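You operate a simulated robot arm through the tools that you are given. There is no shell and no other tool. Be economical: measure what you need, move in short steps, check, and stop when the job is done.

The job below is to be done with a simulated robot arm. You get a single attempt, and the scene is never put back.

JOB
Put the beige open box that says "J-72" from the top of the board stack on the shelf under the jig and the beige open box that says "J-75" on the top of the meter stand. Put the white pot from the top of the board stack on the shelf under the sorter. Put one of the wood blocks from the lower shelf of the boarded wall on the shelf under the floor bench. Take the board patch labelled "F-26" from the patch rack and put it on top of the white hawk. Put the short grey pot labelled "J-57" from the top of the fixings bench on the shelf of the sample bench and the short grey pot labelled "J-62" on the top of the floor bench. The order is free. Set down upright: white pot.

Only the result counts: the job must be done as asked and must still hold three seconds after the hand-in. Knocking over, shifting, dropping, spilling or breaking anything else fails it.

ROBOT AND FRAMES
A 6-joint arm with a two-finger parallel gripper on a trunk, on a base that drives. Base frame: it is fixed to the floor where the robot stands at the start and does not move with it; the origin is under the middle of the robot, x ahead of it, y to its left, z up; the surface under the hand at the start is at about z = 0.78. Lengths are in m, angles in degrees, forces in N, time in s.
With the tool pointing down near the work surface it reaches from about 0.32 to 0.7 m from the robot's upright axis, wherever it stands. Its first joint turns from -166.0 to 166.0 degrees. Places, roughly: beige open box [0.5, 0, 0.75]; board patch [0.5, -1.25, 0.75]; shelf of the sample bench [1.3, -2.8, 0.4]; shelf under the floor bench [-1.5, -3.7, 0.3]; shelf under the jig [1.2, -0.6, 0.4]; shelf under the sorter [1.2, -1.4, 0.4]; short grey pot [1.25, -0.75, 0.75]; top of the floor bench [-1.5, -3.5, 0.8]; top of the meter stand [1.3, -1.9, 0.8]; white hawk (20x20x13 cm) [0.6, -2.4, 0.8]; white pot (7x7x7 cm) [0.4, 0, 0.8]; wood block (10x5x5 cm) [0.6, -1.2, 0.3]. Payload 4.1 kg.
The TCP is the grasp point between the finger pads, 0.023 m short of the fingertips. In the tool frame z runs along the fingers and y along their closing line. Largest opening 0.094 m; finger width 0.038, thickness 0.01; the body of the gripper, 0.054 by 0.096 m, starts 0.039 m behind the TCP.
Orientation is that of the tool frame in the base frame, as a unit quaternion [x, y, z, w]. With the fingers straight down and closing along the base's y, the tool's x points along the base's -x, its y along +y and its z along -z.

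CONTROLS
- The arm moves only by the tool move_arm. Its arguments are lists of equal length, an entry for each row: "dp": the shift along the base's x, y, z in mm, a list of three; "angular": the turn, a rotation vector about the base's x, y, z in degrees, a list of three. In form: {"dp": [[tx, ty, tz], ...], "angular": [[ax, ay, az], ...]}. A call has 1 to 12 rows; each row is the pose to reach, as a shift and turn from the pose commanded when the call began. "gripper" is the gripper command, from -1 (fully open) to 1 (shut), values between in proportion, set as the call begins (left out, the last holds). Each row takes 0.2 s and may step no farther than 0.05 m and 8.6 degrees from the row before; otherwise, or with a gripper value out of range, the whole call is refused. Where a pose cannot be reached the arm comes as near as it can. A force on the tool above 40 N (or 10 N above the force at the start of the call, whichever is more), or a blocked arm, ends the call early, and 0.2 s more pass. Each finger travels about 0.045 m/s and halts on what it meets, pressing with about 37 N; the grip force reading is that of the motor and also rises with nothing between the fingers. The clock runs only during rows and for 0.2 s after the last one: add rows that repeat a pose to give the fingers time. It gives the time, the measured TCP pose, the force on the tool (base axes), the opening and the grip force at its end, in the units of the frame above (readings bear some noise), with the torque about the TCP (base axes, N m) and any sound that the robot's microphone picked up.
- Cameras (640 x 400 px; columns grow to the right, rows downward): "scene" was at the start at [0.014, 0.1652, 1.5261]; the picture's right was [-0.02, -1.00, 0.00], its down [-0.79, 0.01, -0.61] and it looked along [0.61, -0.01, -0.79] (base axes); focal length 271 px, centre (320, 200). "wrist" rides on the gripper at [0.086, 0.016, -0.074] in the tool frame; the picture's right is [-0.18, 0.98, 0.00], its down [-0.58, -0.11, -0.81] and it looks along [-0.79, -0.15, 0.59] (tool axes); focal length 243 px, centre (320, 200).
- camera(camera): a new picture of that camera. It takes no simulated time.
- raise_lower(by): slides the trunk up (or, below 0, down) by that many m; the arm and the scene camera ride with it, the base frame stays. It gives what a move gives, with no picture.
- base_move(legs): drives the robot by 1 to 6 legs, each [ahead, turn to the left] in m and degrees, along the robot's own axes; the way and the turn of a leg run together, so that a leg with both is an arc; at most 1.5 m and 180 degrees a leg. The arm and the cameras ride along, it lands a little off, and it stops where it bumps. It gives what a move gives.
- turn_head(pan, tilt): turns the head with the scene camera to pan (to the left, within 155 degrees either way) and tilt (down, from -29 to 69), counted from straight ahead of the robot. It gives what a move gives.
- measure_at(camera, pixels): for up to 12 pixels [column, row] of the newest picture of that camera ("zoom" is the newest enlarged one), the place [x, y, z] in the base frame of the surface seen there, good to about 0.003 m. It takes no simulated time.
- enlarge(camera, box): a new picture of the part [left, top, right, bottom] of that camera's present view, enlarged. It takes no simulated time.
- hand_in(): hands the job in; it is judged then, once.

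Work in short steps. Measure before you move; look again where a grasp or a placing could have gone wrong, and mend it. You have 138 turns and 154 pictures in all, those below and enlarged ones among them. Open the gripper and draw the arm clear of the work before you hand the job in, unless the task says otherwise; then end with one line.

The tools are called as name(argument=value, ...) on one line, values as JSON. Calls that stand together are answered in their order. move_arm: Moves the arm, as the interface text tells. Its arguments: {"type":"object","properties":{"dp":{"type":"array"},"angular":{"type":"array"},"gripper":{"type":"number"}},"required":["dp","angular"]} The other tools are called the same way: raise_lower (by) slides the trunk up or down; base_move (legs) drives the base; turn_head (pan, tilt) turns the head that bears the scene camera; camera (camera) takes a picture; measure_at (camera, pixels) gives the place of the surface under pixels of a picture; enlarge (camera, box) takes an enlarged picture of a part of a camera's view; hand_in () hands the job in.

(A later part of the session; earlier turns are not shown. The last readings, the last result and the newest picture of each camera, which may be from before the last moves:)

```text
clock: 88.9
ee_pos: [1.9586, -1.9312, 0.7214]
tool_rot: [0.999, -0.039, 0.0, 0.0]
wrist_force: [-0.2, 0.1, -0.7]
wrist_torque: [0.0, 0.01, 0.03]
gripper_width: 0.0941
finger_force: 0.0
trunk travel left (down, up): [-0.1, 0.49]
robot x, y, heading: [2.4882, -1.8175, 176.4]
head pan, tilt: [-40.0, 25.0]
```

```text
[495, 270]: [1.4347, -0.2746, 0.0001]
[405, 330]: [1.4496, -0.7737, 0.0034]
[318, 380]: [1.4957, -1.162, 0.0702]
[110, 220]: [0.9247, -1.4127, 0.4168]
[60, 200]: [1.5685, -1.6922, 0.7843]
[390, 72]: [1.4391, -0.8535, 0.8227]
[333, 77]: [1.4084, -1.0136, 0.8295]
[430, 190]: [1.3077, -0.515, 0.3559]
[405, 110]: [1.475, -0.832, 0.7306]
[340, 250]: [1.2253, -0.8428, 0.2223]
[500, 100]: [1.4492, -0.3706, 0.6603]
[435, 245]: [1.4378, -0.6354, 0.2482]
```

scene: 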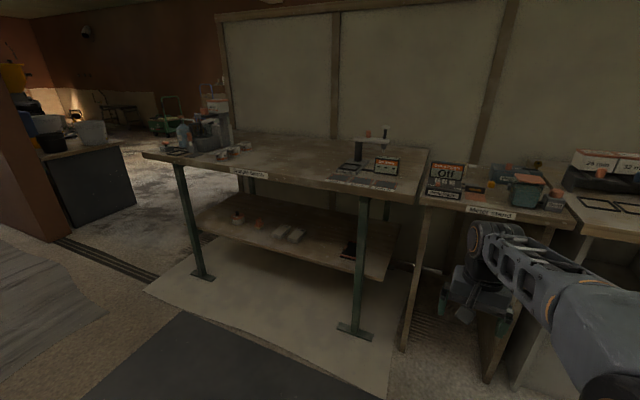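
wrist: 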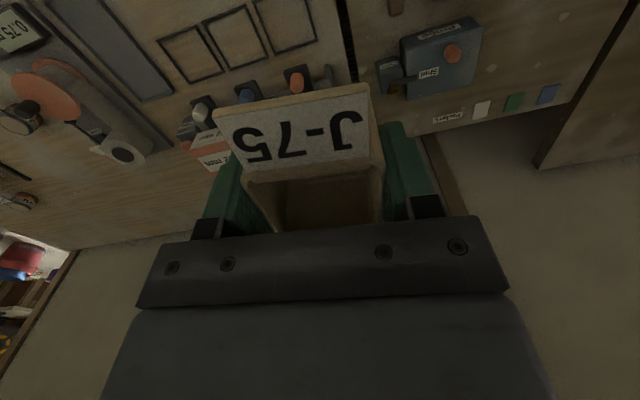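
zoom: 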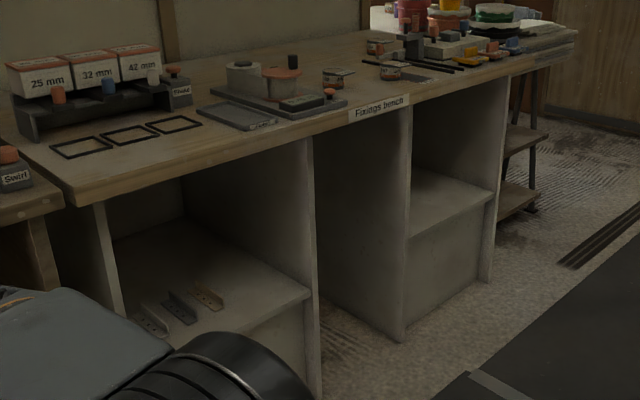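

Both compartments: shelf z≈0.354, front edge x≈1.45 (jig y −0.78…−0.35, sorter y −1.6…−1.17); the sample bench shelf is also at 0.354. Next is J-57: I raise the trunk and drive in front of it.

raise_lower(by=0.3)

base_move(legs=[[0, -86.4], [0.96, 0], [0, 90], [0.5, 0]])

turn_head(pan=0, tilt=45)

camera(camera="scene")

camera(camera="wrist")

```text
clock: 91.9
ee_pos: [1.9574, -1.9306, 1.0201]
tool_rot: [0.999, -0.038, -0.002, 0.0]
wrist_force: [0.9, 0.0, 0.4]
wrist_torque: [-0.01, 0.02, -0.03]
gripper_width: 0.0941
finger_force: 0.1
trunk travel left (down, up): [-0.4, 0.19]
robot x, y, heading: [2.4903, -1.818, 176.1]
head pan, tilt: [-40.0, 25.0]
```

```text
clock: 106.8
ee_pos: [1.4615, -0.9523, 1.0213]
tool_rot: [1.0, -0.028, 0.0, 0.0]
wrist_force: [0.1, 0.7, 0.3]
wrist_torque: [0.0, 0.01, 0.0]
gripper_width: 0.0939
finger_force: 0.0
trunk travel left (down, up): [-0.4, 0.19]
robot x, y, heading: [1.9895, -0.8265, 177.5]
head pan, tilt: [-40.0, 25.0]
```

```text
clock: 107.8
ee_pos: [1.4637, -0.9512, 1.0219]
tool_rot: [1.0, -0.028, 0.0, 0.0]
wrist_force: [0.8, 0.0, -0.3]
wrist_torque: [0.02, -0.01, 0.0]
gripper_width: 0.094
finger_force: 0.0
trunk travel left (down, up): [-0.4, 0.19]
robot x, y, heading: [1.9939, -0.8266, 177.4]
head pan, tilt: [0.0, 45.0]
```

```text
122 pictures are left
```

scene: 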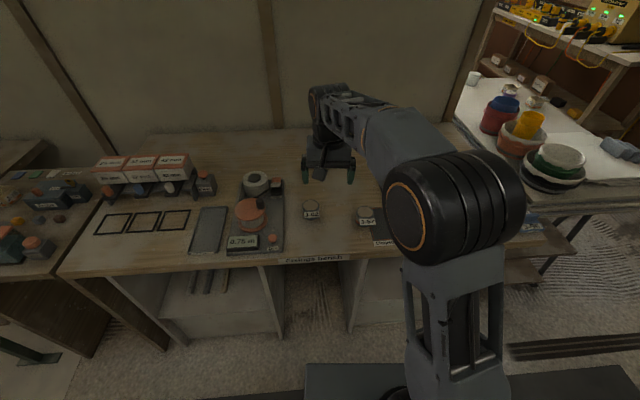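

```text
121 pictures are left
```

wrist: 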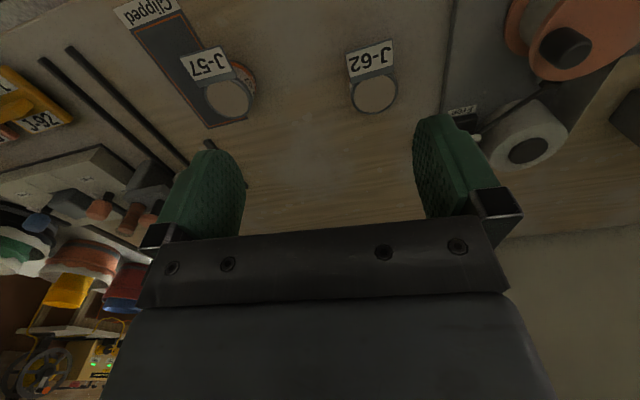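

The wrist view shows J-57 at (228,95) and J-62 at (375,92). I enlarge both and measure.

enlarge(camera="wrist", box=[170, 30, 420, 140])

measure_at(camera="wrist", pixels=[[228, 97], [208, 97], [248, 97], [228, 116], [225, 80], [375, 92], [353, 93], [397, 92], [375, 111], [375, 74], [205, 62], [370, 58]])

```text
2.56 times, centred on (295, 85) of wrist
```

zoom: 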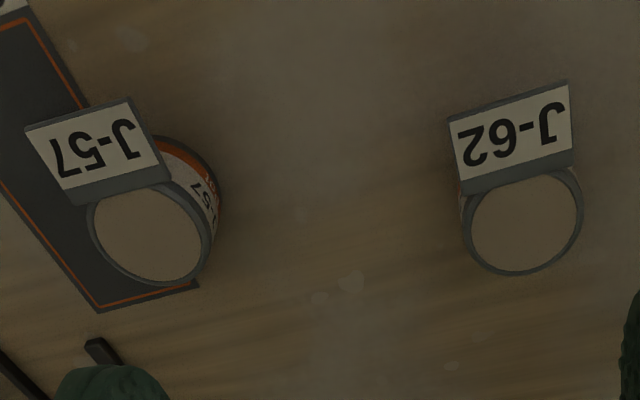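

```text
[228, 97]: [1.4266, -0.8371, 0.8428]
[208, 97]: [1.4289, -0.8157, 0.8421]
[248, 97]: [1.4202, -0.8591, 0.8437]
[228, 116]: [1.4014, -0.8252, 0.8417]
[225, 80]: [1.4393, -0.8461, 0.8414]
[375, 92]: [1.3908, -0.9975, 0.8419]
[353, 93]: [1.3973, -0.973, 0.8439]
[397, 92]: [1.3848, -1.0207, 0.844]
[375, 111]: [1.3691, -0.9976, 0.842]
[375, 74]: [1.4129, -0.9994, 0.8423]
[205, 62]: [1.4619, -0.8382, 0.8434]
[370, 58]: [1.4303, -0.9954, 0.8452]
```

I measure the flap extents of both pots in the zoom.

measure_at(camera="zoom", pixels=[[29, 130], [126, 101], [165, 180], [75, 198], [453, 122], [567, 86], [570, 155], [466, 190], [150, 280], [210, 240], [92, 225], [190, 190]])

```text
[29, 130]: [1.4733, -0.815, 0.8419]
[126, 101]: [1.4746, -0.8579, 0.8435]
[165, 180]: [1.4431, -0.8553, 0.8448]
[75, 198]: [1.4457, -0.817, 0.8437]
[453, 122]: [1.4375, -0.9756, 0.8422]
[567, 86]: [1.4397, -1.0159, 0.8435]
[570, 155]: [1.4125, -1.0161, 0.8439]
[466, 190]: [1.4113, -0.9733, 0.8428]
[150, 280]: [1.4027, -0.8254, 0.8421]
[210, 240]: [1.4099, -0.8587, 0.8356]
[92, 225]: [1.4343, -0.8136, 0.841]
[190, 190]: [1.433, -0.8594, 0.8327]
```

J-57: centre (1.424,−0.837), radius 0.024, top 0.842, flap toward +x to 1.474. For a tilted grasp I want the camera side up, so I first flip the hand 180° about z at height.

move_arm(dp=[[0, 0, 0], [0, 0, 0], [0, 0, 0], [0, 0, 0], [0, 0, 0], [0, 0, 0], [0, 0, 0], [0, 0, 0], [0, 0, 0], [0, 0, 0], [0, 0, 0], [0, 0, 0]], angular=[[0, 0, 8.5], [0, 0, 17], [0, 0, 25.5], [0, 0, 34], [0, 0, 42.5], [0, 0, 51], [0, 0, 59.5], [0, 0, 68], [0, 0, 76.5], [0, 0, 85], [0, 0, 93.5], [0, 0, 102]])

move_arm(dp=[[0, 0, 0], [0, 0, 0], [0, 0, 0], [0, 0, 0], [0, 0, 0], [0, 0, 0], [0, 0, 0], [0, 0, 0], [0, 0, 0], [0, 0, 0]], angular=[[0, 0, 8.5], [0, 0, 17], [0, 0, 25.5], [0, 0, 34], [0, 0, 42.5], [0, 0, 51], [0, 0, 59.5], [0, 0, 68], [0, 0, 76], [0, 0, 81.2]])

```text
clock: 110.5
ee_pos: [1.4624, -0.9519, 1.0206]
tool_rot: [0.65, 0.76, 0.0, 0.0]
wrist_force: [-0.7, -0.5, 0.7]
wrist_torque: [-0.02, 0.03, 0.04]
gripper_width: 0.0939
finger_force: 0.0
trunk travel left (down, up): [-0.4, 0.19]
robot x, y, heading: [1.9895, -0.8279, 177.5]
head pan, tilt: [0.0, 45.0]
```

```text
clock: 112.7
ee_pos: [1.4631, -0.9521, 1.0213]
tool_rot: [-0.001, 1.0, 0.0, 0.0]
wrist_force: [0.5, -0.1, 0.6]
wrist_torque: [-0.03, 0.04, -0.01]
gripper_width: 0.0939
finger_force: 0.0
trunk travel left (down, up): [-0.4, 0.19]
robot x, y, heading: [1.9914, -0.8257, 177.5]
head pan, tilt: [0.0, 45.0]
```

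The flip worked. Now I tilt 50° about y (fingers toward −x and down) while moving to a standoff 0.12 m back along the tool axis from J-57.

move_arm(dp=[[15, 20, 0], [30, 40, 0], [45, 60, 0], [60, 80, 0], [68, 100, 0], [68, 115, 0], [68, 115, -40], [68, 115, -80], [68, 115, -111], [68, 115, -111]], angular=[[0, 8.4, 0], [0, 16.8, 0], [0, 25.2, 0], [0, 33.6, 0], [0, 42, 0], [0, 50, 0], [0, 50, 0], [0, 50, 0], [0, 50, 0], [0, 50, 0]])

camera(camera="wrist")

camera(camera="scene")

```text
clock: 114.8
ee_pos: [1.5303, -0.8455, 0.913]
tool_rot: [0.007, 0.907, 0.002, -0.422]
wrist_force: [-0.5, -1.0, 0.7]
wrist_torque: [0.03, -0.01, 0.01]
gripper_width: 0.0939
finger_force: 0.0
out of reach, approached as far as the arm can: row 7, 8, 9, 10
trunk travel left (down, up): [-0.4, 0.19]
robot x, y, heading: [1.9878, -0.8265, 177.6]
head pan, tilt: [0.0, 45.0]
```

```text
119 pictures are left
```

wrist: 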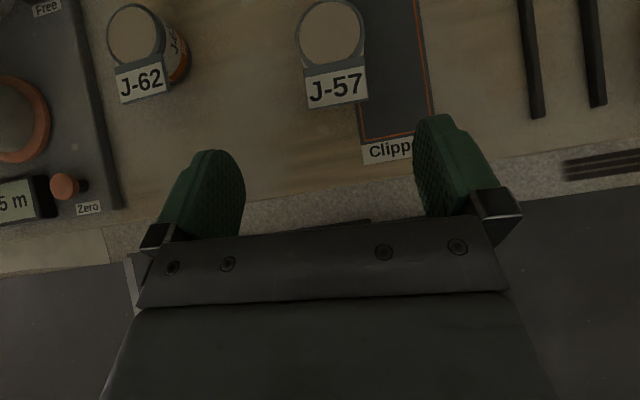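

```text
118 pictures are left
```

scene: 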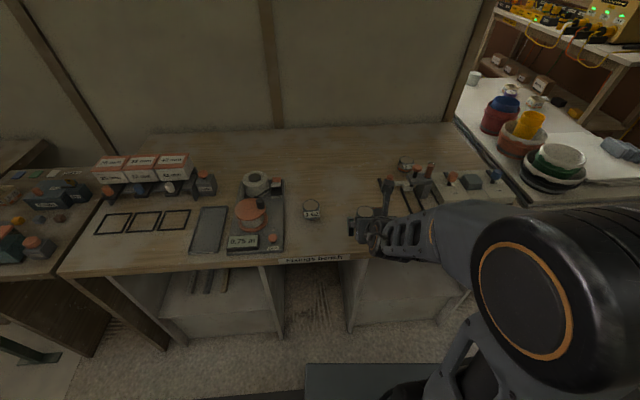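

The wrist picture shows J-57 well lined up, but the arm is cramped ("out of reach"). I back the base 0.12 m so the arm works more extended.

base_move(legs=[[-0.12, 0]])

camera(camera="wrist")

measure_at(camera="wrist", pixels=[[333, 95], [330, 60]])

```text
clock: 116.1
ee_pos: [1.649, -0.8513, 0.9141]
tool_rot: [0.001, 0.907, 0.003, -0.422]
wrist_force: [0.4, -0.6, 0.1]
wrist_torque: [-0.03, 0.04, 0.02]
gripper_width: 0.0942
finger_force: 0.1
trunk travel left (down, up): [-0.4, 0.19]
robot x, y, heading: [2.1089, -0.8355, 177.5]
head pan, tilt: [0.0, 45.0]
```

```text
117 pictures are left
```

wrist: 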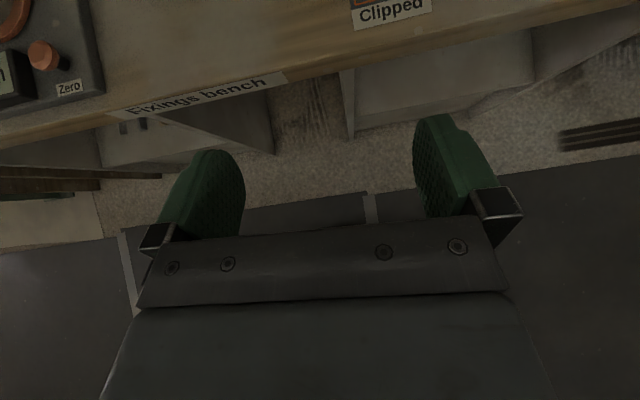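

```text
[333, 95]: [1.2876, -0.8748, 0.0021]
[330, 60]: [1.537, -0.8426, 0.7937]
```

I advance to the standoff and then down along the tool axis around J-57.

move_arm(dp=[[-40, 7, 0], [-80, 14, 0], [-118, 14, -4], [-145, 14, -27], [-170, 14, -48], [-190, 14, -64], [-200, 14, -73], [-200, 14, -73]], angular=[[0, 0, 0], [0, 0, 0], [0, 0, 0], [0, 0, 0], [0, 0, 0], [0, 0, 0], [0, 0, 0], [0, 0, 0]])

camera(camera="wrist")

```text
clock: 117.9
ee_pos: [1.4483, -0.8447, 0.8462]
tool_rot: [0.003, 0.908, 0.008, -0.42]
wrist_force: [-0.7, -0.1, -0.2]
wrist_torque: [0.04, 0.04, -0.01]
gripper_width: 0.094
finger_force: 0.0
out of reach, approached as far as the arm can: row 2, 4, 5, 6, 7, 8
trunk travel left (down, up): [-0.4, 0.19]
robot x, y, heading: [2.1075, -0.8305, 177.5]
head pan, tilt: [0.0, 45.0]
```

```text
116 pictures are left
```

wrist: 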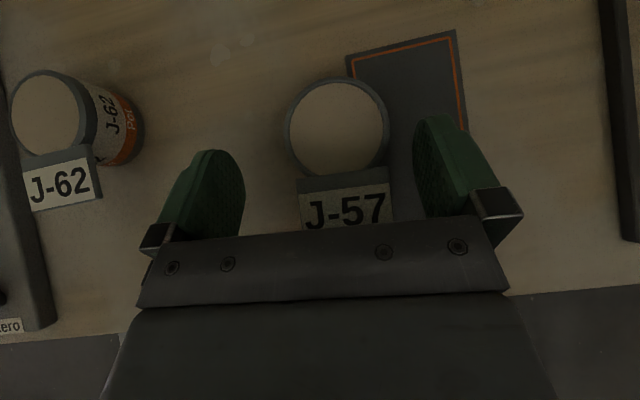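

The pose is flagged out of reach (y off by 8 mm), probably because the shoulder is too high for this tilt. I lift the hand 0.2 m and lower the trunk 0.2 m to get the same place with a better arm shape.

move_arm(dp=[[30, 0, 25], [60, 0, 55], [60, 0, 100], [60, 0, 145], [60, 0, 190], [60, 0, 230]], angular=[[0, 0, 0], [0, 0, 0], [0, 0, 0], [0, 0, 0], [0, 0, 0], [0, 0, 0]])

raise_lower(by=-0.2)

camera(camera="scene")

```text
clock: 119.3
ee_pos: [1.5079, -0.8404, 1.0791]
tool_rot: [-0.021, 0.905, 0.025, -0.423]
wrist_force: [0.3, -3.1, -0.6]
wrist_torque: [0.0, 0.06, -0.21]
gripper_width: 0.0941
finger_force: 0.1
out of reach, approached as far as the arm can: row 4
trunk travel left (down, up): [-0.4, 0.19]
robot x, y, heading: [2.1097, -0.8339, 177.7]
head pan, tilt: [0.0, 45.0]
```

```text
clock: 121.5
ee_pos: [1.5074, -0.8445, 0.8784]
tool_rot: [0.001, 0.907, 0.003, -0.422]
wrist_force: [-0.2, -0.4, 0.5]
wrist_torque: [-0.03, 0.0, -0.02]
gripper_width: 0.094
finger_force: 0.0
trunk travel left (down, up): [-0.2, 0.39]
robot x, y, heading: [2.1092, -0.831, 177.6]
head pan, tilt: [0.0, 45.0]
```

```text
115 pictures are left
```

scene: 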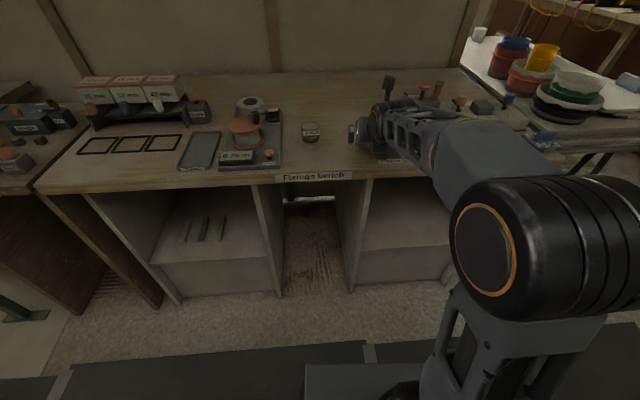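

The shape is now better. I approach J-57: remaining (−68, +7, −45) mm.

move_arm(dp=[[-10, 4, 0], [-30, 7, -13], [-50, 7, -29], [-68, 7, -45], [-68, 7, -45]], angular=[[0, 0, 0], [0, 0, 0], [0, 0, 0], [0, 0, 0], [0, 0, 0]])

camera(camera="wrist")

```text
clock: 122.7
ee_pos: [1.4391, -0.8394, 0.8323]
tool_rot: [0.003, 0.907, 0.006, -0.422]
wrist_force: [0.1, 0.1, -0.2]
wrist_torque: [0.0, -0.02, 0.01]
gripper_width: 0.0941
finger_force: 0.2
trunk travel left (down, up): [-0.2, 0.39]
robot x, y, heading: [2.1085, -0.8274, 177.4]
head pan, tilt: [0.0, 45.0]
```

```text
114 pictures are left
```

wrist: 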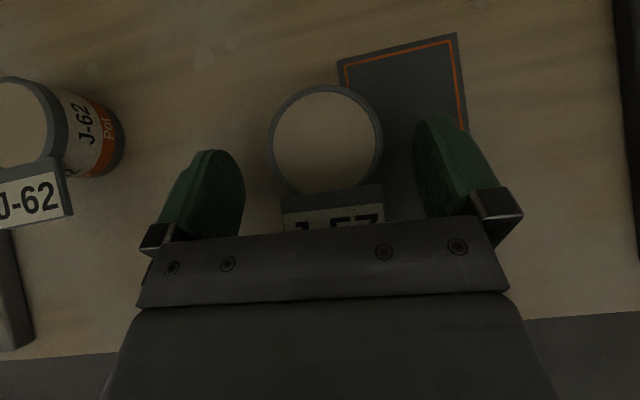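

J-57 lies between the fingers with no contact. I close and lift.

move_arm(dp=[[0, 0, 0], [0, 0, 0], [0, 0, 0], [0, 0, 0], [0, 0, 0], [0, 0, 0], [0, 0, 15], [0, 0, 40], [0, 0, 75]], angular=[[0, 0, 0], [0, 0, 0], [0, 0, 0], [0, 0, 0], [0, 0, 0], [0, 0, 0], [0, 0, 0], [0, 0, 0], [0, 0, 0]], gripper=1)

camera(camera="wrist")

```text
clock: 124.7
ee_pos: [1.4418, -0.8498, 0.9086]
tool_rot: [0.005, 0.906, 0.007, -0.423]
wrist_force: [-0.5, 0.5, -0.3]
wrist_torque: [0.03, -0.04, -0.02]
gripper_width: 0.0511
finger_force: 36.6
out of reach, approached as far as the arm can: row 8, 9
trunk travel left (down, up): [-0.2, 0.39]
robot x, y, heading: [2.1069, -0.8312, 177.7]
head pan, tilt: [0.0, 45.0]
```

```text
113 pictures are left
```

wrist: 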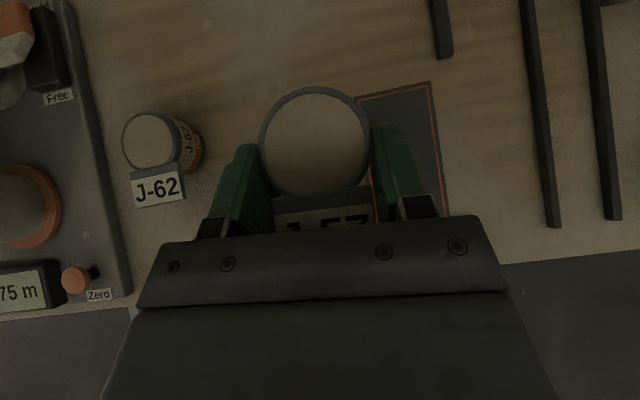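

J-57 is held. I back away, drive along the corridor to the sample bench (robot at y≈−2.39) and lower the trunk fully.

base_move(legs=[[-0.28, 0], [0, 92], [1.55, 0], [0, -90]])

raise_lower(by=-0.2)

turn_head(pan=5, tilt=30)

camera(camera="scene")

```text
refused: 1.55 is not a number from -1.5 to 1.5
```

```text
clock: 125.8
ee_pos: [1.4412, -0.8492, 0.829]
tool_rot: [0.006, 0.897, 0.005, -0.442]
wrist_force: [-1.5, 0.1, 11.2]
wrist_torque: [-0.37, 0.13, -0.16]
gripper_width: 0.0508
finger_force: 36.6
trunk travel left (down, up): [-0.104, 0.486]
robot x, y, heading: [2.1057, -0.8303, 177.7]
head pan, tilt: [0.0, 45.0]
stopped: the force on the tool passed its limit at 54 N (the readings are from after the stop); the commanded pose is now the measured one
```

```text
clock: 126.6
ee_pos: [1.4413, -0.8484, 0.8299]
tool_rot: [0.005, 0.897, 0.005, -0.441]
wrist_force: [-7.2, -2.0, 20.4]
wrist_torque: [-0.64, 0.37, -0.18]
gripper_width: 0.0506
finger_force: 36.9
trunk travel left (down, up): [-0.104, 0.486]
robot x, y, heading: [2.1106, -0.8333, 177.4]
head pan, tilt: [5.0, 30.0]
```

```text
112 pictures are left
```

scene: 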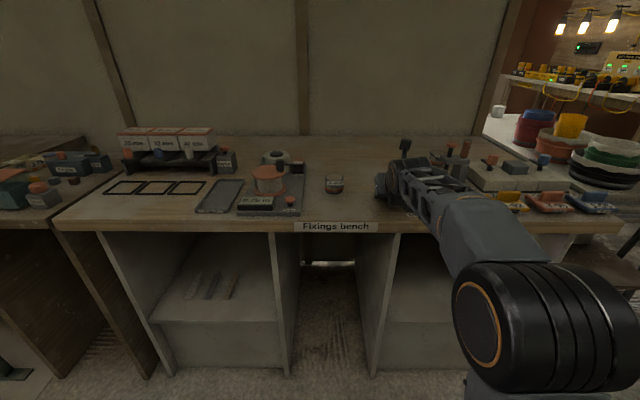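

The drive was refused and the trunk lowering pressed the pot onto the bench. I raise the trunk again and check the grip.

raise_lower(by=0.15)

camera(camera="wrist")

camera(camera="scene")

```text
clock: 128.3
ee_pos: [1.4411, -0.8495, 0.977]
tool_rot: [0.005, 0.899, 0.006, -0.438]
wrist_force: [-0.1, -0.3, -0.7]
wrist_torque: [-0.01, 0.04, -0.03]
gripper_width: 0.0508
finger_force: 37.2
trunk travel left (down, up): [-0.254, 0.336]
robot x, y, heading: [2.1074, -0.8296, 177.8]
head pan, tilt: [5.0, 30.0]
```

```text
111 pictures are left
```

wrist: 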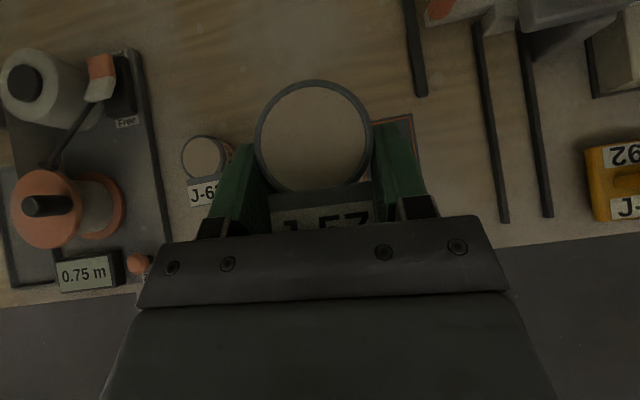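

```text
110 pictures are left
```

scene: 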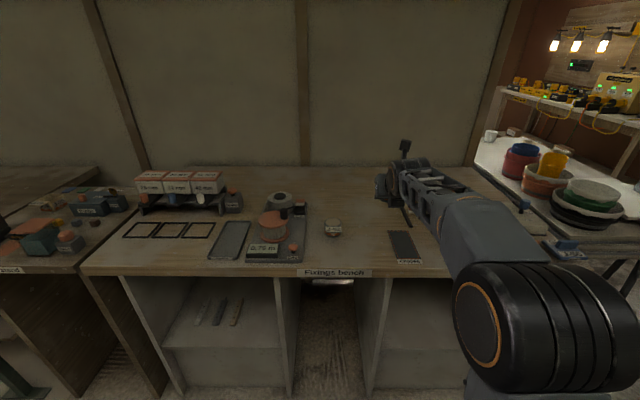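

J-57 is still held well. Now the drive in allowed legs.

base_move(legs=[[-0.28, 0], [0, 92], [1.5, 0], [0.06, 0], [0, -90]])

turn_head(pan=5, tilt=35)

camera(camera="scene")

```text
clock: 145.6
ee_pos: [1.7209, -2.4533, 0.9766]
tool_rot: [-0.019, 0.899, -0.006, -0.438]
wrist_force: [-0.1, 0.3, 0.0]
wrist_torque: [0.02, -0.01, -0.01]
gripper_width: 0.0508
finger_force: 37.2
trunk travel left (down, up): [-0.254, 0.336]
robot x, y, heading: [2.3835, -2.3987, -179.5]
head pan, tilt: [5.0, 30.0]
```

```text
clock: 146.2
ee_pos: [1.7212, -2.4533, 0.9765]
tool_rot: [-0.018, 0.899, -0.006, -0.437]
wrist_force: [-0.6, -0.7, -0.6]
wrist_torque: [-0.01, -0.03, 0.0]
gripper_width: 0.0505
finger_force: 36.7
trunk travel left (down, up): [-0.254, 0.336]
robot x, y, heading: [2.3876, -2.4027, -179.5]
head pan, tilt: [5.0, 35.0]
```

```text
109 pictures are left
```

scene: 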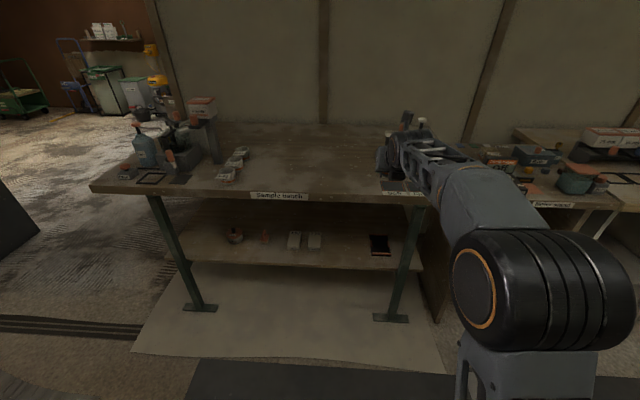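

The free spot on the shelf is about (347,250). I measure it and lower the trunk fully in front of the bench.

measure_at(camera="scene", pixels=[[347, 250], [347, 262], [370, 250], [388, 240], [372, 238], [322, 245], [310, 235], [347, 240], [400, 280], [350, 203], [440, 300], [310, 195]])

raise_lower(by=-0.254)

```text
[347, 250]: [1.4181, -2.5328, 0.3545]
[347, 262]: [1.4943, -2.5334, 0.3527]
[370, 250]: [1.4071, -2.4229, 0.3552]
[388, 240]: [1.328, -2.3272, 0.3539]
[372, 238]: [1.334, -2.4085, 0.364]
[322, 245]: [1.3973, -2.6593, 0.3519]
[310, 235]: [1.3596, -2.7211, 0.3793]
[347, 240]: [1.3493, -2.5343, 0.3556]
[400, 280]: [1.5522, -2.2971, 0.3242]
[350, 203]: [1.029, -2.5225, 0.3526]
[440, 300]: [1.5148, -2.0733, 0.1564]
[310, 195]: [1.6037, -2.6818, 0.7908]
```

```text
clock: 148.8
ee_pos: [1.7197, -2.4532, 0.7232]
tool_rot: [-0.018, 0.899, -0.006, -0.438]
wrist_force: [-0.1, -0.5, -1.0]
wrist_torque: [-0.02, -0.01, 0.02]
gripper_width: 0.0507
finger_force: 36.6
trunk travel left (down, up): [0.0, 0.59]
robot x, y, heading: [2.3837, -2.3991, -179.5]
head pan, tilt: [5.0, 35.0]
```

Target: pot centre (1.44,−2.535) at shelf z 0.354. I lower the hand in front of the shelf first.

move_arm(dp=[[0, -12, -45], [0, -24, -90], [0, -36, -135], [0, -48, -180], [0, -60, -225], [0, -72, -265], [0, -82, -295], [0, -82, -295]], angular=[[0, 0, 0], [0, 0, 0], [0, 0, 0], [0, 0, 0], [0, 0, 0], [0, 0, 0], [0, 0, 0], [0, 0, 0]])

camera(camera="scene")

```text
clock: 150.7
ee_pos: [1.7197, -2.5355, 0.4296]
tool_rot: [-0.019, 0.899, -0.006, -0.438]
wrist_force: [0.0, 0.9, -1.2]
wrist_torque: [-0.01, -0.04, 0.03]
gripper_width: 0.0506
finger_force: 37.4
trunk travel left (down, up): [0.0, 0.59]
robot x, y, heading: [2.3868, -2.403, -179.5]
head pan, tilt: [5.0, 35.0]
```

```text
108 pictures are left
```

scene: 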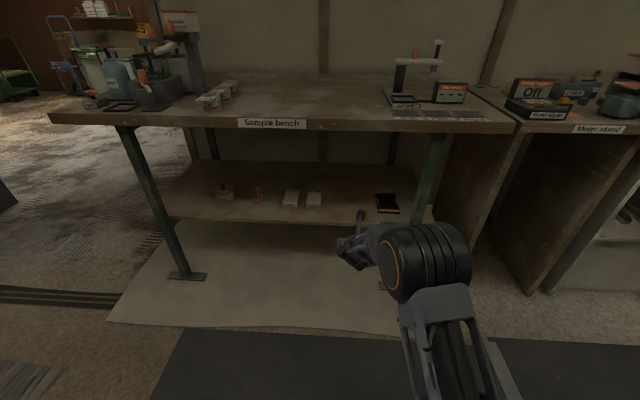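

Fully reachable here. I drive ahead 0.22 m so the pot enters over the shelf.

base_move(legs=[[0.22, 0]])

camera(camera="wrist")

```text
clock: 152.3
ee_pos: [1.4984, -2.5382, 0.4299]
tool_rot: [-0.02, 0.899, -0.007, -0.438]
wrist_force: [-0.4, 0.5, -0.7]
wrist_torque: [0.03, -0.01, 0.01]
gripper_width: 0.0506
finger_force: 36.8
trunk travel left (down, up): [0.0, 0.59]
robot x, y, heading: [2.1648, -2.4079, -179.3]
head pan, tilt: [5.0, 35.0]
```

```text
107 pictures are left
```

wrist: 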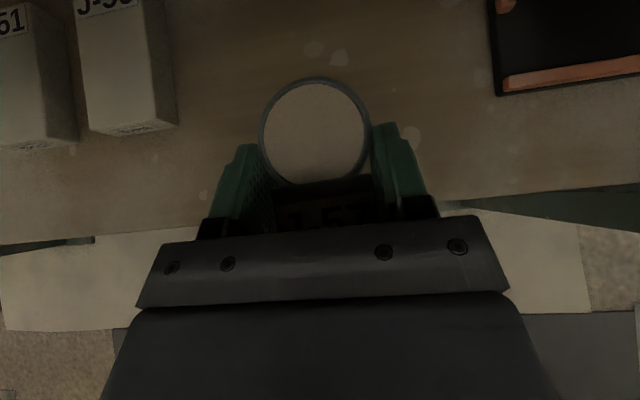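

The spot between the white boxes and the dark item is free. I move in 45 mm and lower to 0.386.

move_arm(dp=[[-25, 2, 0], [-45, 2, -10], [-45, 2, -25], [-45, 2, -36], [-45, 2, -43], [-45, 2, -43]], angular=[[0, 0, 0], [0, 0, 0], [0, 0, 0], [0, 0, 0], [0, 0, 0], [0, 0, 0]])

```text
clock: 153.8
ee_pos: [1.4524, -2.5368, 0.3872]
tool_rot: [-0.02, 0.898, -0.006, -0.438]
wrist_force: [-0.1, -1.0, 4.4]
wrist_torque: [-0.06, -0.02, -0.01]
gripper_width: 0.051
finger_force: 36.3
trunk travel left (down, up): [0.0, 0.59]
robot x, y, heading: [2.1637, -2.4038, -179.3]
head pan, tilt: [5.0, 35.0]
```

Contact (4.4 N). I open, then withdraw along the tool axis.

move_arm(dp=[[0, 0, 0], [0, 0, 0], [0, 0, 0], [0, 0, 0], [0, 0, 0], [20, 0, 16], [45, 0, 36], [75, 0, 60], [110, 0, 80], [150, 0, 90]], angular=[[0, 0, 0], [0, 0, 0], [0, 0, 0], [0, 0, 0], [0, 0, 0], [0, 0, 0], [0, 0, 0], [0, 0, 0], [0, 0, 0], [0, 0, 0]], gripper=-1)

camera(camera="wrist")

```text
clock: 155.9
ee_pos: [1.6023, -2.5374, 0.4774]
tool_rot: [-0.02, 0.899, -0.007, -0.438]
wrist_force: [0.1, 0.0, -0.9]
wrist_torque: [-0.03, 0.06, 0.01]
gripper_width: 0.094
finger_force: 0.1
trunk travel left (down, up): [0.0, 0.59]
robot x, y, heading: [2.1643, -2.4007, -179.4]
head pan, tilt: [5.0, 35.0]
```

```text
106 pictures are left
```

wrist: 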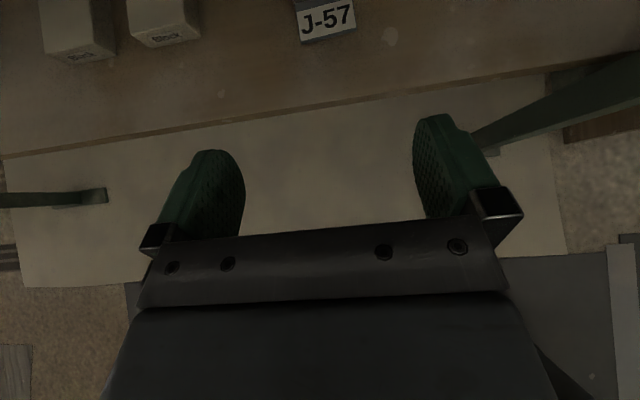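

J-57 stands on the sample shelf. Now J-72: I raise the trunk, then drive back up the corridor toward the left side of the board stack.

raise_lower(by=0.48)

base_move(legs=[[-0.25, 0], [0, -90.6], [1.5, 0], [1.2, 0], [0, 60], [0.8, 0]])

```text
refused: 0.48 is not a number from -0.4 to 0.4
```

```text
clock: 181.1
ee_pos: [1.1227, 0.8774, 0.4766]
tool_rot: [0.209, 0.874, 0.105, -0.425]
wrist_force: [0.5, 0.2, -0.2]
wrist_torque: [0.02, -0.03, 0.02]
gripper_width: 0.0937
finger_force: 0.2
trunk travel left (down, up): [0.0, 0.59]
robot x, y, heading: [1.6758, 0.7149, 151.4]
head pan, tilt: [5.0, 35.0]
```

The raise was refused (limit 0.4), but the drive went cleanly. I raise 0.4 now.

raise_lower(by=0.4)

turn_head(pan=35, tilt=35)

camera(camera="scene")

```text
clock: 184.9
ee_pos: [1.1213, 0.8764, 0.8761]
tool_rot: [0.209, 0.874, 0.104, -0.426]
wrist_force: [0.2, -0.4, -0.4]
wrist_torque: [-0.03, 0.0, -0.02]
gripper_width: 0.0939
finger_force: 0.1
trunk travel left (down, up): [-0.4, 0.19]
robot x, y, heading: [1.6753, 0.7163, 151.4]
head pan, tilt: [5.0, 35.0]
```

```text
clock: 185.9
ee_pos: [1.1224, 0.877, 0.8759]
tool_rot: [0.208, 0.874, 0.105, -0.426]
wrist_force: [0.2, 0.0, -0.6]
wrist_torque: [0.01, -0.02, 0.03]
gripper_width: 0.0941
finger_force: 0.0
trunk travel left (down, up): [-0.4, 0.19]
robot x, y, heading: [1.6763, 0.7159, 151.5]
head pan, tilt: [35.0, 35.0]
```

```text
105 pictures are left
```

scene: 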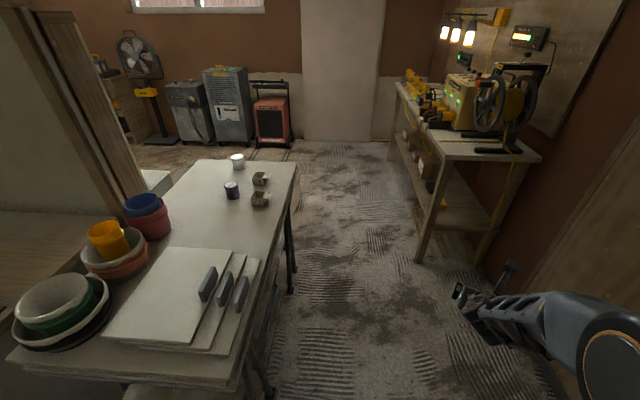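

The lane is clear. I raise 0.15 m more so the hand clears the stack's items, then drive to about (0.6,0.7) and turn to face the stack.

raise_lower(by=0.15)

base_move(legs=[[0, 28.5], [1.09, 0], [0, 90]])

turn_head(pan=5, tilt=50)

camera(camera="scene")

camera(camera="wrist")

```text
clock: 187.7
ee_pos: [1.1224, 0.877, 1.0258]
tool_rot: [0.209, 0.875, 0.104, -0.425]
wrist_force: [-0.3, 0.1, -0.1]
wrist_torque: [-0.01, -0.02, -0.02]
gripper_width: 0.0938
finger_force: 0.0
trunk travel left (down, up): [-0.55, 0.04]
robot x, y, heading: [1.6785, 0.7136, 151.4]
head pan, tilt: [35.0, 35.0]
```

```text
clock: 198.4
ee_pos: [0.7169, 0.1619, 1.0265]
tool_rot: [0.642, -0.629, 0.311, 0.309]
wrist_force: [-0.3, -0.7, -0.3]
wrist_torque: [-0.04, -0.01, 0.01]
gripper_width: 0.0937
finger_force: 0.1
trunk travel left (down, up): [-0.55, 0.04]
robot x, y, heading: [0.5986, 0.7287, -90.9]
head pan, tilt: [35.0, 35.0]
```

```text
clock: 199.4
ee_pos: [0.7182, 0.1619, 1.0276]
tool_rot: [0.641, -0.63, 0.311, 0.309]
wrist_force: [0.0, 0.5, 0.1]
wrist_torque: [0.01, 0.0, -0.02]
gripper_width: 0.0938
finger_force: 0.1
trunk travel left (down, up): [-0.55, 0.04]
robot x, y, heading: [0.6021, 0.7293, -90.5]
head pan, tilt: [5.0, 50.0]
```

```text
104 pictures are left
```

scene: 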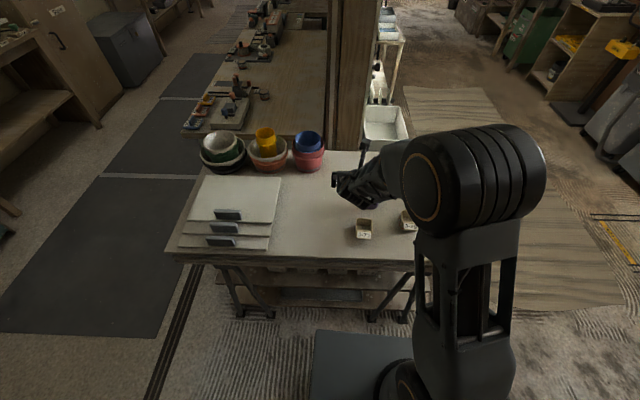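

```text
103 pictures are left
```

wrist: 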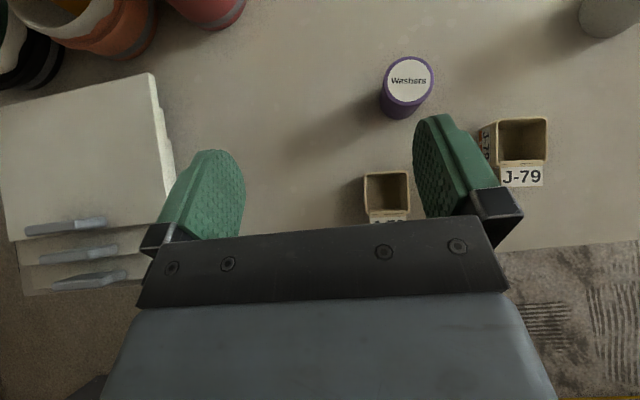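

I enlarge the J-72 box in the wrist view and measure its rim and the neighbours.

enlarge(camera="wrist", box=[340, 150, 440, 230])

measure_at(camera="wrist", pixels=[[366, 176], [407, 174], [408, 205], [369, 209], [386, 173], [387, 211], [390, 218], [405, 216], [390, 80], [483, 150]])

```text
5.00 times, centred on (390, 190) of wrist
```

zoom: 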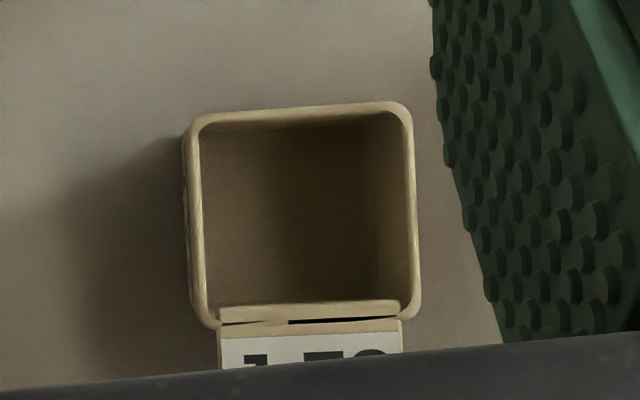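

```text
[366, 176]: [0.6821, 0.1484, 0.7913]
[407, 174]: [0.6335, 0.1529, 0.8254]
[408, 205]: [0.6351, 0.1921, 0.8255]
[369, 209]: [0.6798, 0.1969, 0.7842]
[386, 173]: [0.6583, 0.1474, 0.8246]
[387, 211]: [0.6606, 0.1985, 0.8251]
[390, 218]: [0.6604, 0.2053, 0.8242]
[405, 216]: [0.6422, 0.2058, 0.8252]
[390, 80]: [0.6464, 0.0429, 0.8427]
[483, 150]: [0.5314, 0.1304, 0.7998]
```

J-72: x 0.634–0.683, y 0.148–0.197, rim 0.825, flap to y≈0.225. I back 0.13 m and lower the trunk 0.15 m for a good arm shape.

base_move(legs=[[-0.13, 0]])

raise_lower(by=-0.15)

```text
clock: 200.7
ee_pos: [0.7176, 0.2914, 1.0256]
tool_rot: [0.639, -0.631, 0.31, 0.311]
wrist_force: [1.0, 0.0, -0.1]
wrist_torque: [0.01, 0.05, -0.01]
gripper_width: 0.094
finger_force: 0.0
trunk travel left (down, up): [-0.55, 0.04]
robot x, y, heading: [0.5999, 0.8598, -90.8]
head pan, tilt: [5.0, 50.0]
```

```text
clock: 202.4
ee_pos: [0.7181, 0.2927, 0.8761]
tool_rot: [0.64, -0.631, 0.31, 0.31]
wrist_force: [0.8, 0.0, 0.6]
wrist_torque: [0.01, -0.01, 0.03]
gripper_width: 0.0938
finger_force: 0.1
trunk travel left (down, up): [-0.4, 0.19]
robot x, y, heading: [0.6031, 0.8508, -91.0]
head pan, tilt: [5.0, 50.0]
```

I align x and tilt to 45°, then approach along the tool axis, stopping 15 mm short to check.

move_arm(dp=[[-30, 0, 10], [-60, -20, 20], [-60, -50, -8], [-60, -75, -31], [-60, -95, -50], [-60, -95, -50]], angular=[[3.5, 0, 0], [7, 0, 0], [7, 0, 0], [7, 0, 0], [7, 0, 0], [7, 0, 0]])

camera(camera="wrist")

```text
clock: 203.8
ee_pos: [0.657, 0.1969, 0.8253]
tool_rot: [0.658, -0.649, 0.271, 0.27]
wrist_force: [-0.3, -0.7, -0.2]
wrist_torque: [-0.02, -0.01, 0.04]
gripper_width: 0.094
finger_force: 0.1
trunk travel left (down, up): [-0.4, 0.19]
robot x, y, heading: [0.6, 0.8566, -90.7]
head pan, tilt: [5.0, 50.0]
```

```text
101 pictures are left
```

wrist: 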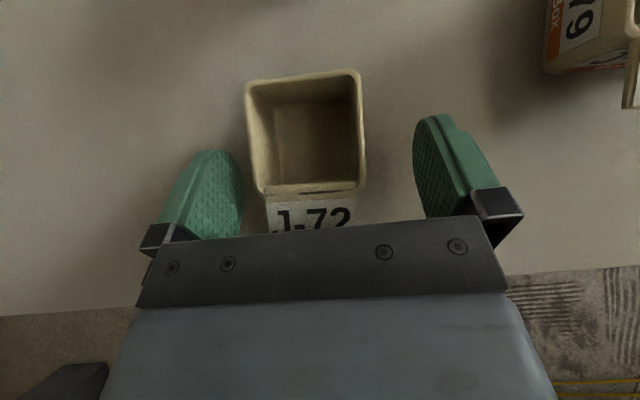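

The box seems slightly left of centre; I re-measure its rim.

measure_at(camera="wrist", pixels=[[248, 95], [363, 95], [252, 150], [364, 150], [268, 192], [360, 187], [305, 188], [225, 170], [430, 150]])

```text
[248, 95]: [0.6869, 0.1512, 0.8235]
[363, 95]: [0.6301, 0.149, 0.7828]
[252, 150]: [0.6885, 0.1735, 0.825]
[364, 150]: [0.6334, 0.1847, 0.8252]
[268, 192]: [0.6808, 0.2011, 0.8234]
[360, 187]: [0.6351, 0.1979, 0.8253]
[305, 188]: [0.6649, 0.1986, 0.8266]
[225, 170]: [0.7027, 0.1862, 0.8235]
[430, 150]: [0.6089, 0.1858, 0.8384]
```

Centre is x≈0.660. I finish the approach with +3 mm in x and close.

move_arm(dp=[[3, -6, -5], [3, -13, -11], [3, -13, -11]], angular=[[0, 0, 0], [0, 0, 0], [0, 0, 0]])

move_arm(dp=[[0, 0, 0], [0, 0, 0], [0, 0, 0], [0, 0, 0], [0, 0, 0], [0, 0, 0], [0, 0, 15], [0, 0, 45], [0, 0, 85]], angular=[[0, 0, 0], [0, 0, 0], [0, 0, 0], [0, 0, 0], [0, 0, 0], [0, 0, 0], [0, 0, 0], [0, 0, 0], [0, 0, 0]], gripper=1)

camera(camera="wrist")

```text
clock: 204.6
ee_pos: [0.6601, 0.185, 0.8148]
tool_rot: [0.658, -0.649, 0.271, 0.27]
wrist_force: [0.3, 0.0, 0.3]
wrist_torque: [0.01, -0.04, 0.03]
gripper_width: 0.0941
finger_force: 0.0
trunk travel left (down, up): [-0.4, 0.19]
robot x, y, heading: [0.6004, 0.8547, -91.2]
head pan, tilt: [5.0, 50.0]
```

```text
clock: 206.6
ee_pos: [0.6579, 0.1816, 0.9]
tool_rot: [0.659, -0.648, 0.27, 0.271]
wrist_force: [0.2, -0.7, -1.2]
wrist_torque: [-0.01, 0.01, 0.0]
gripper_width: 0.0554
finger_force: 36.8
trunk travel left (down, up): [-0.4, 0.19]
robot x, y, heading: [0.5984, 0.861, -91.1]
head pan, tilt: [5.0, 50.0]
```

```text
100 pictures are left
```

wrist: 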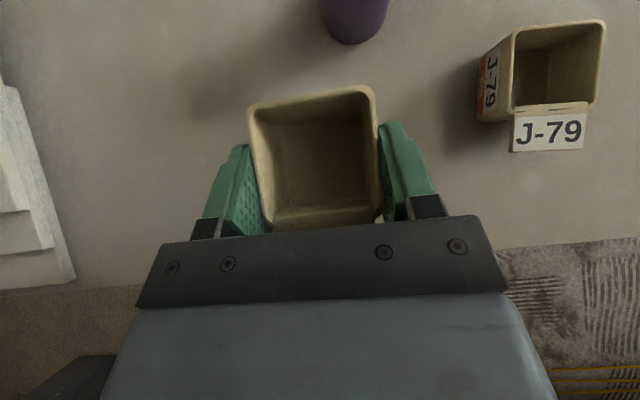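

J-72 is held with its bottom 34 mm below the TCP. I raise the trunk 0.15 m and drive round to the jig compartment.

raise_lower(by=0.15)

base_move(legs=[[0, 76], [1.0, 0], [0.65, 0], [0, -75], [0.88, 0], [0, -90]])

base_move(legs=[[-0.25, 0]])

```text
clock: 208.4
ee_pos: [0.6585, 0.1831, 1.0507]
tool_rot: [0.658, -0.649, 0.271, 0.271]
wrist_force: [-0.3, 1.6, -1.2]
wrist_torque: [-0.05, 0.02, -0.03]
gripper_width: 0.0554
finger_force: 37.4
trunk travel left (down, up): [-0.55, 0.04]
robot x, y, heading: [0.6024, 0.8574, -91.1]
head pan, tilt: [5.0, 50.0]
```

```text
clock: 231.2
ee_pos: [1.5015, -0.5183, 1.0502]
tool_rot: [-0.024, 0.924, -0.008, -0.382]
wrist_force: [0.3, 0.2, -0.4]
wrist_torque: [-0.01, 0.0, 0.03]
gripper_width: 0.0557
finger_force: 37.0
trunk travel left (down, up): [-0.55, 0.04]
robot x, y, heading: [2.1762, -0.4368, -178.5]
head pan, tilt: [5.0, 50.0]
```

```text
clock: 233.1
ee_pos: [1.7531, -0.512, 1.0513]
tool_rot: [-0.024, 0.924, -0.008, -0.383]
wrist_force: [0.5, 0.1, -0.6]
wrist_torque: [0.0, -0.02, -0.01]
gripper_width: 0.0554
finger_force: 37.4
trunk travel left (down, up): [-0.55, 0.04]
robot x, y, heading: [2.4269, -0.4287, -178.7]
head pan, tilt: [5.0, 50.0]
```

Now at the jig, clear of the bench edge (1.53). I lower the trunk fully in two steps and look.

raise_lower(by=-0.4)

raise_lower(by=-0.15)

turn_head(pan=5, tilt=30)

camera(camera="scene")

```text
clock: 236.9
ee_pos: [1.7527, -0.511, 0.6505]
tool_rot: [-0.024, 0.924, -0.008, -0.382]
wrist_force: [0.1, 0.2, -0.9]
wrist_torque: [0.04, 0.01, 0.01]
gripper_width: 0.0554
finger_force: 37.0
trunk travel left (down, up): [-0.15, 0.44]
robot x, y, heading: [2.4274, -0.429, -178.6]
head pan, tilt: [5.0, 50.0]
```

```text
clock: 238.6
ee_pos: [1.7527, -0.5127, 0.5005]
tool_rot: [-0.024, 0.924, -0.008, -0.383]
wrist_force: [-0.4, 0.5, -0.3]
wrist_torque: [0.02, -0.01, 0.02]
gripper_width: 0.0552
finger_force: 36.4
trunk travel left (down, up): [0.0, 0.59]
robot x, y, heading: [2.4259, -0.4308, -178.4]
head pan, tilt: [5.0, 50.0]
```

```text
clock: 239.5
ee_pos: [1.7531, -0.512, 0.5022]
tool_rot: [-0.024, 0.924, -0.008, -0.383]
wrist_force: [0.4, 0.5, -0.6]
wrist_torque: [0.03, 0.0, -0.02]
gripper_width: 0.0553
finger_force: 36.9
trunk travel left (down, up): [0.0, 0.59]
robot x, y, heading: [2.4235, -0.4269, -178.9]
head pan, tilt: [5.0, 30.0]
```

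```text
99 pictures are left
```

scene: 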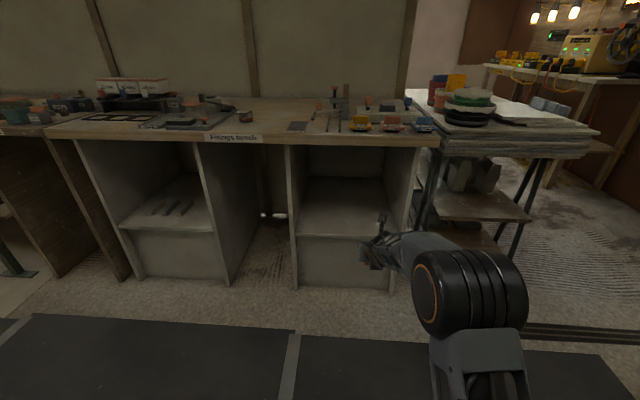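

The empty jig compartment is at px 295–405. I measure its sides and lower the hand to 0.43 with a shift to its middle.

measure_at(camera="scene", pixels=[[295, 235], [400, 220], [345, 230], [345, 210], [340, 236], [292, 200], [405, 190], [345, 195]])

move_arm(dp=[[0, -14, -25], [0, -28, -50], [0, -42, -72], [0, -42, -72]], angular=[[0, 0, 0], [0, 0, 0], [0, 0, 0], [0, 0, 0]])

```text
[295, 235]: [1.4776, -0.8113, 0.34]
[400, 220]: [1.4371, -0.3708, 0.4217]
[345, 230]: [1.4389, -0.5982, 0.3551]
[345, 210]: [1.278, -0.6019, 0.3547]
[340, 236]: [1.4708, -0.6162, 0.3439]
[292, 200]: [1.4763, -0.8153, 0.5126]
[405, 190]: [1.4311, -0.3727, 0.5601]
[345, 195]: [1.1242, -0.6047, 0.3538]
```

```text
clock: 240.5
ee_pos: [1.7556, -0.5536, 0.4245]
tool_rot: [-0.024, 0.924, -0.008, -0.383]
wrist_force: [0.3, 0.0, -0.7]
wrist_torque: [0.02, 0.0, -0.05]
gripper_width: 0.0553
finger_force: 36.9
trunk travel left (down, up): [0.0, 0.59]
robot x, y, heading: [2.4253, -0.4311, -178.7]
head pan, tilt: [5.0, 30.0]
```

Walls at y −0.81 and −0.37, so y≈−0.57 is fine. I drive ahead 0.27 m.

base_move(legs=[[0.27, 0]])

camera(camera="wrist")

camera(camera="scene")

```text
clock: 242.4
ee_pos: [1.4826, -0.5638, 0.4257]
tool_rot: [-0.027, 0.923, -0.009, -0.383]
wrist_force: [1.0, -0.6, -0.8]
wrist_torque: [-0.01, 0.0, -0.02]
gripper_width: 0.0553
finger_force: 36.6
trunk travel left (down, up): [0.0, 0.59]
robot x, y, heading: [2.1527, -0.4359, -178.5]
head pan, tilt: [5.0, 30.0]
```

```text
98 pictures are left
```

wrist: 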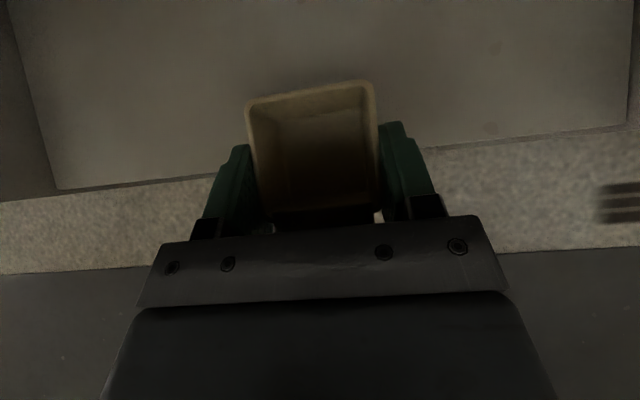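

```text
97 pictures are left
```

scene: 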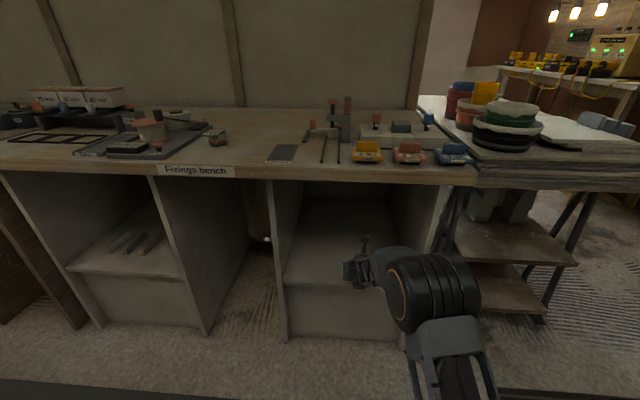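

The box is inside the opening. I drive 0.06 m more, then lower with the arm.

base_move(legs=[[0.07, 0]])

move_arm(dp=[[-10, 0, -8], [-15, 0, -20], [-15, 0, -30], [-15, 0, -37], [-15, 0, -37]], angular=[[0, 0, 0], [0, 0, 0], [0, 0, 0], [0, 0, 0], [0, 0, 0]])

```text
clock: 243.4
ee_pos: [1.4133, -0.5651, 0.4257]
tool_rot: [-0.025, 0.924, -0.008, -0.382]
wrist_force: [0.4, 0.4, -1.5]
wrist_torque: [-0.02, 0.0, -0.02]
gripper_width: 0.0551
finger_force: 37.1
trunk travel left (down, up): [0.0, 0.59]
robot x, y, heading: [2.0812, -0.4359, -178.6]
head pan, tilt: [5.0, 30.0]
```

```text
clock: 244.6
ee_pos: [1.3996, -0.5653, 0.3887]
tool_rot: [-0.026, 0.923, -0.009, -0.383]
wrist_force: [-0.2, 0.7, -0.1]
wrist_torque: [-0.04, 0.01, -0.01]
gripper_width: 0.0554
finger_force: 37.0
trunk travel left (down, up): [0.0, 0.59]
robot x, y, heading: [2.0807, -0.4375, -178.5]
head pan, tilt: [5.0, 30.0]
```

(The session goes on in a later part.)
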